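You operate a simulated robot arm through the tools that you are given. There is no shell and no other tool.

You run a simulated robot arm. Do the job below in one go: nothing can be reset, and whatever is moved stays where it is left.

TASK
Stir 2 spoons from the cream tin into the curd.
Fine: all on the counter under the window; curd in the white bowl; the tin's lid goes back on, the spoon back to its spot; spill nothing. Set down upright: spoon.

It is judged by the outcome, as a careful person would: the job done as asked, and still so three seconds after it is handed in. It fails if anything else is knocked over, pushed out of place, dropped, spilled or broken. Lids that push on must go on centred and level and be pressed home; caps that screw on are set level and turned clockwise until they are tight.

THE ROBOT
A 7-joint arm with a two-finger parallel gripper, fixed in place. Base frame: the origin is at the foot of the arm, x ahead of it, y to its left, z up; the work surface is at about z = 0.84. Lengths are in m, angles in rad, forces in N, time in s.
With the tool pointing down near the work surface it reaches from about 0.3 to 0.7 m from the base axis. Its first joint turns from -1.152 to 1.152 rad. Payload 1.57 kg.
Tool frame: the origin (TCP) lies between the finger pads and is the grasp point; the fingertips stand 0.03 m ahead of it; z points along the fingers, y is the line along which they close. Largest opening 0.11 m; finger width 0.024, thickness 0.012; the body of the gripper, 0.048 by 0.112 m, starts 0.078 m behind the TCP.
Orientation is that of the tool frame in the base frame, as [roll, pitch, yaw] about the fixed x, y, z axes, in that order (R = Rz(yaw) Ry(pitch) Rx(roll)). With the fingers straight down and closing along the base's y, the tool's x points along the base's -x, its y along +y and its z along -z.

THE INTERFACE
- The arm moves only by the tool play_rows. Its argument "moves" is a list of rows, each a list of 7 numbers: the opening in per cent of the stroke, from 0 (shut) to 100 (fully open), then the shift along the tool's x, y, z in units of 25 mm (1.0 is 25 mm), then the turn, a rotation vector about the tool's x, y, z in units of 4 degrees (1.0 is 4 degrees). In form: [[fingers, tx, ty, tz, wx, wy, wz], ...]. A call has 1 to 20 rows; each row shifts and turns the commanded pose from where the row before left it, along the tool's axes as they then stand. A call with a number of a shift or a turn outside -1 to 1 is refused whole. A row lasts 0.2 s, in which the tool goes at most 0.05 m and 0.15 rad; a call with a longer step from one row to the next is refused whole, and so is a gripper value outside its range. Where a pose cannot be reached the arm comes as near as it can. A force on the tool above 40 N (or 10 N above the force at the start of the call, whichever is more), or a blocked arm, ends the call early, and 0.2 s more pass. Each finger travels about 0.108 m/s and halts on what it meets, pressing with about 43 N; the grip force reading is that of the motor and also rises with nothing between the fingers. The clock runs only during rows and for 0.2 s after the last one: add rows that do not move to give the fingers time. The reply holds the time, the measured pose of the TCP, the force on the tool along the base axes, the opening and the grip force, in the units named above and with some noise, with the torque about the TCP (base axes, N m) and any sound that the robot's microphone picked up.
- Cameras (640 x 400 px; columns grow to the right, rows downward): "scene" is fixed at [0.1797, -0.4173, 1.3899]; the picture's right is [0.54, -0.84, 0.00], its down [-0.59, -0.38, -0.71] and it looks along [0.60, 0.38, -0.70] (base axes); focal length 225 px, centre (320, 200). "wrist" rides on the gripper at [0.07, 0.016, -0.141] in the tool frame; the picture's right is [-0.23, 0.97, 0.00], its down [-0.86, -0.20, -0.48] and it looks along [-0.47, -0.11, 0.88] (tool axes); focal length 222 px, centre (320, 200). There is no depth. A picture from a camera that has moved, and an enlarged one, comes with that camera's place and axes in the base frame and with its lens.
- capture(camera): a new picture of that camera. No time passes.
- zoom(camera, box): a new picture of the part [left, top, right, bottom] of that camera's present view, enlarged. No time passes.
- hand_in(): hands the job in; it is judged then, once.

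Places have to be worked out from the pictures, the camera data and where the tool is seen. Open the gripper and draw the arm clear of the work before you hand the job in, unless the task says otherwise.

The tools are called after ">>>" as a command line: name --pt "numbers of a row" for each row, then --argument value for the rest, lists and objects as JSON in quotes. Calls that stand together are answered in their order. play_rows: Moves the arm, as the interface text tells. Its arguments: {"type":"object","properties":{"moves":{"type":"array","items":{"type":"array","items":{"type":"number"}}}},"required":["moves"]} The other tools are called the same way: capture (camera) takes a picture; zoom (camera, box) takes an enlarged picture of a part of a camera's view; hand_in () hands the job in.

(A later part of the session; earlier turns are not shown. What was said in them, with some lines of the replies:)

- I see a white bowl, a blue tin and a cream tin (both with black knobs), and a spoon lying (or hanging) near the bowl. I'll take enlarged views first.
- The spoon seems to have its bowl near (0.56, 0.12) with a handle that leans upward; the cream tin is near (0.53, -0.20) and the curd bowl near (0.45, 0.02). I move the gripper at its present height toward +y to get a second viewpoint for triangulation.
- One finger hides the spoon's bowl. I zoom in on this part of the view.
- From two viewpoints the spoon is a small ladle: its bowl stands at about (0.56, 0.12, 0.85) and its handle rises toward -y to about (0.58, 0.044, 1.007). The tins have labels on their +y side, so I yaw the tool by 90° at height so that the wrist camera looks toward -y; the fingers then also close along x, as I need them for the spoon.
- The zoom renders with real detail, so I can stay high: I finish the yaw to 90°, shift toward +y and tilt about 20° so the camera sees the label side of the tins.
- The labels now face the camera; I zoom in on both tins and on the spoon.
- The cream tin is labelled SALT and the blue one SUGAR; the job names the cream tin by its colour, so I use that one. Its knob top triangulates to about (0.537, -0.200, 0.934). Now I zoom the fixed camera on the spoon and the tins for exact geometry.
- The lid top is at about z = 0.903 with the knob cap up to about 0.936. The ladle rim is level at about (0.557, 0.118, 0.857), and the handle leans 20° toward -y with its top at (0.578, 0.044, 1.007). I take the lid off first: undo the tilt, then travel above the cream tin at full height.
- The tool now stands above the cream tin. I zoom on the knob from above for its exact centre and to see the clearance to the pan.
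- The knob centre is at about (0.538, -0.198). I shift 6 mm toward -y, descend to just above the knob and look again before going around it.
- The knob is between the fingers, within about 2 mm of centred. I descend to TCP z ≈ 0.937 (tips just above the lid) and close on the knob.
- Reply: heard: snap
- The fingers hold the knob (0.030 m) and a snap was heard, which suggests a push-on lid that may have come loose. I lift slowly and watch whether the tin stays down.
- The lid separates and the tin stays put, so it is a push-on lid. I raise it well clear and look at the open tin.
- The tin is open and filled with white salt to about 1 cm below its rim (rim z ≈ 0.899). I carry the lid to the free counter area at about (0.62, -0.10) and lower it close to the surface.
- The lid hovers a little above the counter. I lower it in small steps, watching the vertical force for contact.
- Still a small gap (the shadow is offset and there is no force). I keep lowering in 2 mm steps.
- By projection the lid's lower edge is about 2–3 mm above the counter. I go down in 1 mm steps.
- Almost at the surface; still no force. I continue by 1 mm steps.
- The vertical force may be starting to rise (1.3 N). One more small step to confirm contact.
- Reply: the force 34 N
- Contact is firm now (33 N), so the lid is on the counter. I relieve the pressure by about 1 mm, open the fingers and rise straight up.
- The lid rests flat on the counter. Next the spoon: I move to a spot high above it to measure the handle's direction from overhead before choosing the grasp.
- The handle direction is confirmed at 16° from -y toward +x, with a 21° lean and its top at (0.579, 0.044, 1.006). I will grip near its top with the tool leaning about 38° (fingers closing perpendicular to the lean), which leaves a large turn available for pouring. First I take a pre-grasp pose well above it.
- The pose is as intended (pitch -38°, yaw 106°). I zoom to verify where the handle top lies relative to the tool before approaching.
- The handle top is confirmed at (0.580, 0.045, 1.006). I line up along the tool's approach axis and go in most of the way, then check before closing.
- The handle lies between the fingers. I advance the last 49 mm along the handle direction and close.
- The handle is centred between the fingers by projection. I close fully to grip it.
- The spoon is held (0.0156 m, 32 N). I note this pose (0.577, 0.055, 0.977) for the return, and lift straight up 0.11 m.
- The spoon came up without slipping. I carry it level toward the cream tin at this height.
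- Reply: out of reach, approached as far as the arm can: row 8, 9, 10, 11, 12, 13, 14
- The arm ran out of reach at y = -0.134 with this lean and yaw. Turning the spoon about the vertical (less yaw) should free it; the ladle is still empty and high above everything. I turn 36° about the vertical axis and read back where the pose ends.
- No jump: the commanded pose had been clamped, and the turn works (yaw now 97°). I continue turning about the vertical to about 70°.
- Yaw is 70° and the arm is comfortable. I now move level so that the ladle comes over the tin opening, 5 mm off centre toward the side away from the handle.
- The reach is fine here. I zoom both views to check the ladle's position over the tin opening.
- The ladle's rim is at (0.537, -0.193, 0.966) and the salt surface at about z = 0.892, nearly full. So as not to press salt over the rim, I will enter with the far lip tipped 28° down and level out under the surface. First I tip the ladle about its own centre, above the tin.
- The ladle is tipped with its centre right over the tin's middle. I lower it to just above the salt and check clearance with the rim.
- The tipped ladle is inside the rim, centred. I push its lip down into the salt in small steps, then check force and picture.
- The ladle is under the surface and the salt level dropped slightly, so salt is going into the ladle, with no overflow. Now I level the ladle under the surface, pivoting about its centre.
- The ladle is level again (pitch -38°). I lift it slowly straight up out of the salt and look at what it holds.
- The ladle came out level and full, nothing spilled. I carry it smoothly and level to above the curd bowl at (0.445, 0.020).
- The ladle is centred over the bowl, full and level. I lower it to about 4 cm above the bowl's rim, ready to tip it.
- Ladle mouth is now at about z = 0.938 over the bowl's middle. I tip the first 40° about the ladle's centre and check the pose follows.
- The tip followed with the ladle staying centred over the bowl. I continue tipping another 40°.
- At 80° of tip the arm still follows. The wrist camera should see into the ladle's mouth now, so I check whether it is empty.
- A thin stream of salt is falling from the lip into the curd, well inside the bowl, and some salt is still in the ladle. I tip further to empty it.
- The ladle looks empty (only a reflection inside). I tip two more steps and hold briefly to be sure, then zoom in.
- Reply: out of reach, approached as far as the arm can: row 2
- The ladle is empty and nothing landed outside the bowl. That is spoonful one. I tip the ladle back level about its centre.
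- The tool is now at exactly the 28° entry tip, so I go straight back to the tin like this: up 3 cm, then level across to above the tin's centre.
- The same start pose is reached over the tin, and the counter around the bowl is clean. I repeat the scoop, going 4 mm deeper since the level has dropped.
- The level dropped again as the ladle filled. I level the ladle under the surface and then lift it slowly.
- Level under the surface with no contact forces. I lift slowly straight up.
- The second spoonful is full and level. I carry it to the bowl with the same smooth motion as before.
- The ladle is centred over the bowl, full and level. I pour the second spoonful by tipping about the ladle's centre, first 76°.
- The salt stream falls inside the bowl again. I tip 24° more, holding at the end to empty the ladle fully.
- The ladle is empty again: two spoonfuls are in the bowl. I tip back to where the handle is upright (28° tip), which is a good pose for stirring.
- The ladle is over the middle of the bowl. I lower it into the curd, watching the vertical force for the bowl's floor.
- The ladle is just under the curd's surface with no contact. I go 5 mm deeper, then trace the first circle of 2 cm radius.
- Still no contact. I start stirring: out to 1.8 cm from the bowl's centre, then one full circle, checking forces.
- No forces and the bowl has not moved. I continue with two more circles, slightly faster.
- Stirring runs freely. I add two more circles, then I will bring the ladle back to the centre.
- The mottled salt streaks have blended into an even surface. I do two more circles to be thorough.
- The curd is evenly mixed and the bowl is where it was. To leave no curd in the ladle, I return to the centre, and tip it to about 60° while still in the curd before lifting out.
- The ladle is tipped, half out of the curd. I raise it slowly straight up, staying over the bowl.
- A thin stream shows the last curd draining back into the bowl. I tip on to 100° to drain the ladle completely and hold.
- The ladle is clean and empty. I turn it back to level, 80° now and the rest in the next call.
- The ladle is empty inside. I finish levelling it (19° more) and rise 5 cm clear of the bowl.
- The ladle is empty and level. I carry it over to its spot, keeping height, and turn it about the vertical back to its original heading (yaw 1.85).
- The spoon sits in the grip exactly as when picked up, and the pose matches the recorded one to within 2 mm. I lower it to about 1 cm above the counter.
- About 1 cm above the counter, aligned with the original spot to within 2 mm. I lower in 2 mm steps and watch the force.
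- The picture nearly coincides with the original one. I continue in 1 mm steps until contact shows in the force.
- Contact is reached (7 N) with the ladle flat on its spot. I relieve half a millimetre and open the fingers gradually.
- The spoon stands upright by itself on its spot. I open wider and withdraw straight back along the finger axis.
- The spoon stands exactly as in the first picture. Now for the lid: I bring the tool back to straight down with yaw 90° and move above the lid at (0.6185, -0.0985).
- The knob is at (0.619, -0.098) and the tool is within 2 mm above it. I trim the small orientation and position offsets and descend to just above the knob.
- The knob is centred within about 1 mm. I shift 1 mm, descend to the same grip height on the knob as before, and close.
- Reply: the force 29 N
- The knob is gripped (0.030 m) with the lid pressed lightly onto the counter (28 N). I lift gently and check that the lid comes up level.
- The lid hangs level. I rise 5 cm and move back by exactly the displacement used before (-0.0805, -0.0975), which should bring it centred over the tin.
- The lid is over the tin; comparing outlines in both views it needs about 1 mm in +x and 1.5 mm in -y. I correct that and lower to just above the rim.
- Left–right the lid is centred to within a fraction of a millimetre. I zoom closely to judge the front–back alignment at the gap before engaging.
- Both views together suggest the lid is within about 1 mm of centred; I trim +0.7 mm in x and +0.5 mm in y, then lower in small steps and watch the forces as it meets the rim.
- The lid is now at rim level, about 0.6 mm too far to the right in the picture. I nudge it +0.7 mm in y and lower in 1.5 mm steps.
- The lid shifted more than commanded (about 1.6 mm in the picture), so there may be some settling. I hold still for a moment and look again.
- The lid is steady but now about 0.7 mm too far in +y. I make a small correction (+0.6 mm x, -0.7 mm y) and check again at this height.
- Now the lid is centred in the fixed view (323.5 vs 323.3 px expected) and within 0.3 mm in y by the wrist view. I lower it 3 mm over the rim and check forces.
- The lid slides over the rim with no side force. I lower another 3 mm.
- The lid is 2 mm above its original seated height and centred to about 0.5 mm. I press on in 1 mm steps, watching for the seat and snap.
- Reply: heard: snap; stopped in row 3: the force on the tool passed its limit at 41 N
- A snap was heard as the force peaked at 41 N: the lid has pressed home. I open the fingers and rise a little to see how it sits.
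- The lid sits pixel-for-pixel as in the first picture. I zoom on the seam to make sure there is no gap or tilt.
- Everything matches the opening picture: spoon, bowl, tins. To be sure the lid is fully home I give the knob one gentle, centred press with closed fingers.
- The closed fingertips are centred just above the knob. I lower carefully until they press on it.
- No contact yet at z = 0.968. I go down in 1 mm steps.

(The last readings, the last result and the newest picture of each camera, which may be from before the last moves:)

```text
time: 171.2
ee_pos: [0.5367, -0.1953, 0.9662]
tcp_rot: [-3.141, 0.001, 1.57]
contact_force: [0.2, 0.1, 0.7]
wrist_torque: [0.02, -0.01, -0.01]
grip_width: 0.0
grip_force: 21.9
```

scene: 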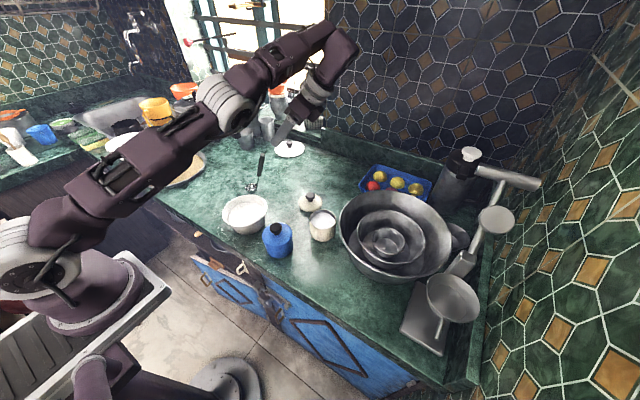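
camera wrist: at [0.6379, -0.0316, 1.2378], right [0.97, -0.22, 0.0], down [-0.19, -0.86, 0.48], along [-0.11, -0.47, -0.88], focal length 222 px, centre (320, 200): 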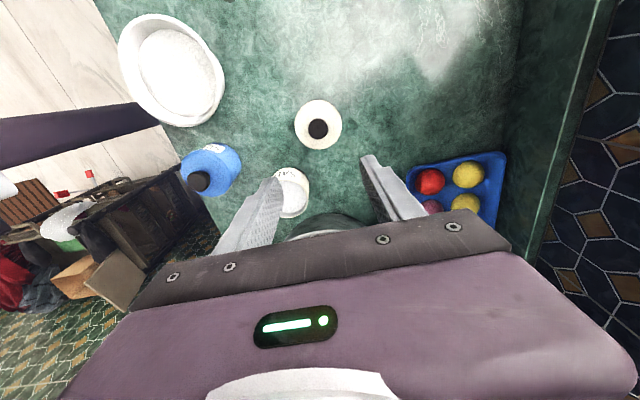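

>>> play_rows --pt "0 0 0 0.04 0 0 0" --pt "0 0 0 0.04 0 0 0" --pt "0 0 0 0 0 0 0"

>>> zoom --camera "scene" --box '[295, 190, 350, 250]'

```text
time: 171.9
ee_pos: [0.5359, -0.1974, 0.964]
tcp_rot: [3.139, 0.002, 1.57]
contact_force: [-1.9, -0.1, 13.4]
wrist_torque: [-0.03, 0.04, 0.02]
grip_width: 0.0
grip_force: 21.1
```

```text
6.67 times, centred on (322, 220) of scene
camera zoom: at [0.1794, -0.4172, 1.39], right [0.54, -0.84, 0.0], down [-0.59, -0.38, -0.71], along [0.6, 0.38, -0.7], focal length 1499 px, centre (303, 67)
```

zoom: 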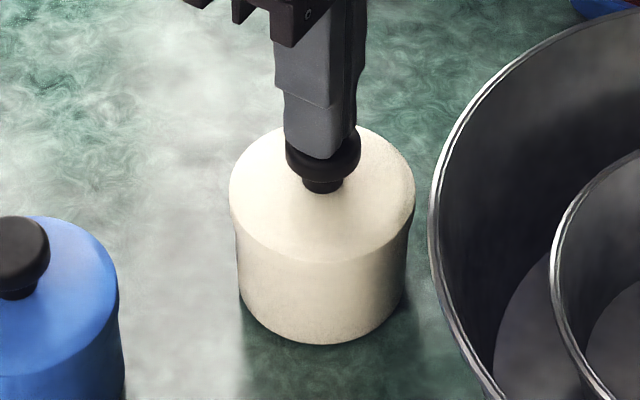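

The tips press on the knob with 13 N. I press about 1 mm more, then back off straight up.

>>> play_rows --pt "0 0 0 0.04 0 0 0" --pt "0 0 0 0 0 0 0"

>>> zoom --camera "scene" --box '[295, 190, 350, 250]'

```text
time: 172.6
ee_pos: [0.5362, -0.196, 0.9638]
tcp_rot: [3.137, 0.001, 1.569]
contact_force: [-3.6, 1.2, 30.7]
wrist_torque: [0.09, 0.15, -0.01]
grip_width: 0.0001
grip_force: 21.6
```

```text
6.67 times, centred on (322, 220) of scene
camera zoom: at [0.1791, -0.4171, 1.3901], right [0.54, -0.84, 0.0], down [-0.59, -0.38, -0.71], along [0.6, 0.38, -0.7], focal length 1499 px, centre (303, 67)
```

zoom: 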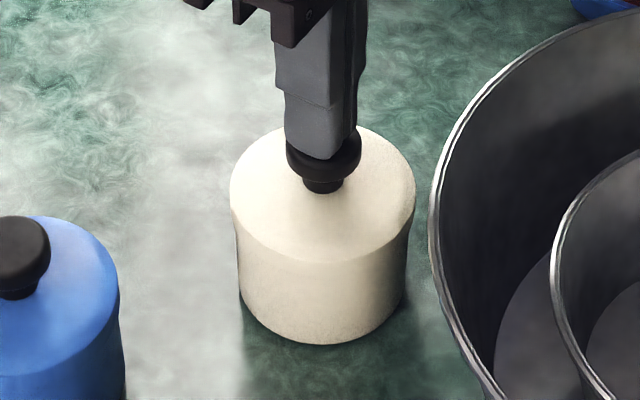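

At 31 N nothing gives: the lid is home. I retract straight up, open the gripper and draw the arm clear toward its starting place.

>>> play_rows --pt "0 0 0 -0.1 0 0 0" --pt "0 0 0 -0.4 0 0 0" --pt "0 0 0 -1 0 0 0" --pt "0 0 0 -1 0 0 0" --pt "0 0 0 -1 0 0 0" --pt "0 0 0 -1 0 0 0" --pt "0 0 0 -1 0 0 0" --pt "0 0 0 -1 0 0 0" --pt "0 0 0 -1 0 0 0" --pt "0 0 0 -1 0 0 0" --pt "50 0 0 -1 0 0 0" --pt "100 0 -0.8 -0.5 0 0 0" --pt "100 0 -1 0 0 0 0" --pt "100 0 -1 0 0 0 0" --pt "100 0 -1 0 0 0 0" --pt "100 0 -0.8 0 0 0 0" --pt "100 0 0 0 0 0 0" --pt "100 0 0 0 0 0 0"

>>> capture --camera "scene"

>>> zoom --camera "scene" --box '[200, 140, 360, 270]'

>>> capture --camera "wrist"

```text
time: 176.3
ee_pos: [0.4204, -0.1977, 1.2118]
tcp_rot: [3.141, -0.001, 1.572]
contact_force: [0.2, -0.8, -0.4]
wrist_torque: [-0.02, -0.04, 0.02]
grip_width: 0.11
grip_force: 0.0
```

```text
taken
```

scene: 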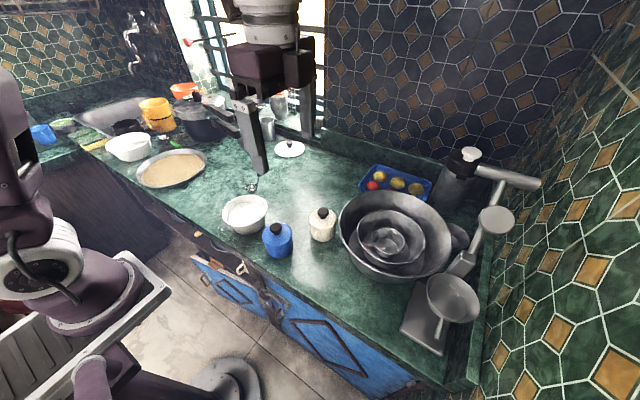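

```text
3.08 times, centred on (280, 205) of scene
camera zoom: at [0.1797, -0.4173, 1.3899], right [0.54, -0.84, 0.0], down [-0.59, -0.38, -0.71], along [0.6, 0.38, -0.7], focal length 692 px, centre (443, 185)
```

zoom: 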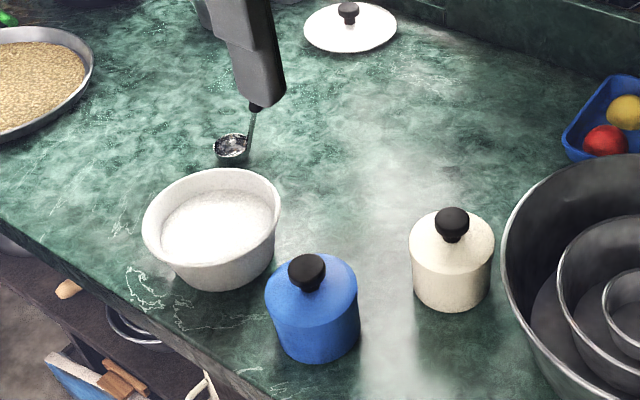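

```text
taken
camera wrist: at [0.4368, -0.1292, 1.3527], right [0.97, -0.23, 0.0], down [-0.2, -0.85, 0.48], along [-0.11, -0.47, -0.88], focal length 222 px, centre (320, 200)
```

wrist: 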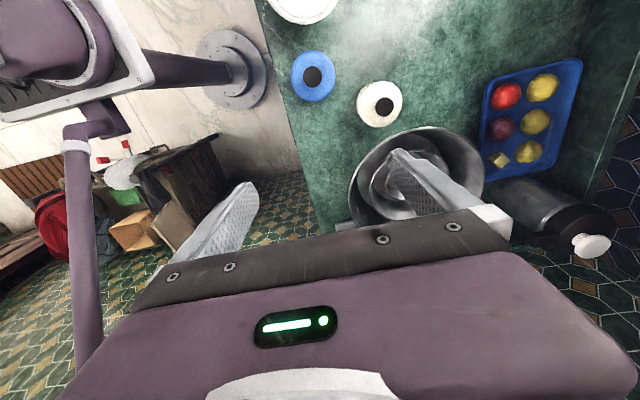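

The arm is clear, at z ≈ 1.21, with the gripper open. Two spoonfuls are stirred into the curd, and the counter is clean. The spoon stands on its spot and the cream tin's lid is on, level and pressed home. I hand the job in.

>>> hand_in

```text
The job is handed in.
```

I stirred two level spoonfuls from the cream tin into the curd and handed the job in. I saw no spills in the pictures.

- **Which tin:** the cream-coloured tin is labelled SALT and the blue one SUGAR. I went by the colour you named, so it was salt that went in.
- **Stirring:** I made seven full circles, until the curd looked even, then drained the spoon back into the bowl.
- **Lid:** it went back on with an audible snap. It looks just as it did at the start, and it didn't move under a final press of about 31 N.
- **Spoon:** it stands upright on its original spot and looked unmoved from the first picture.

The bowl and the blue tin look unmoved. I opened the gripper and drew the arm clear before handing in.
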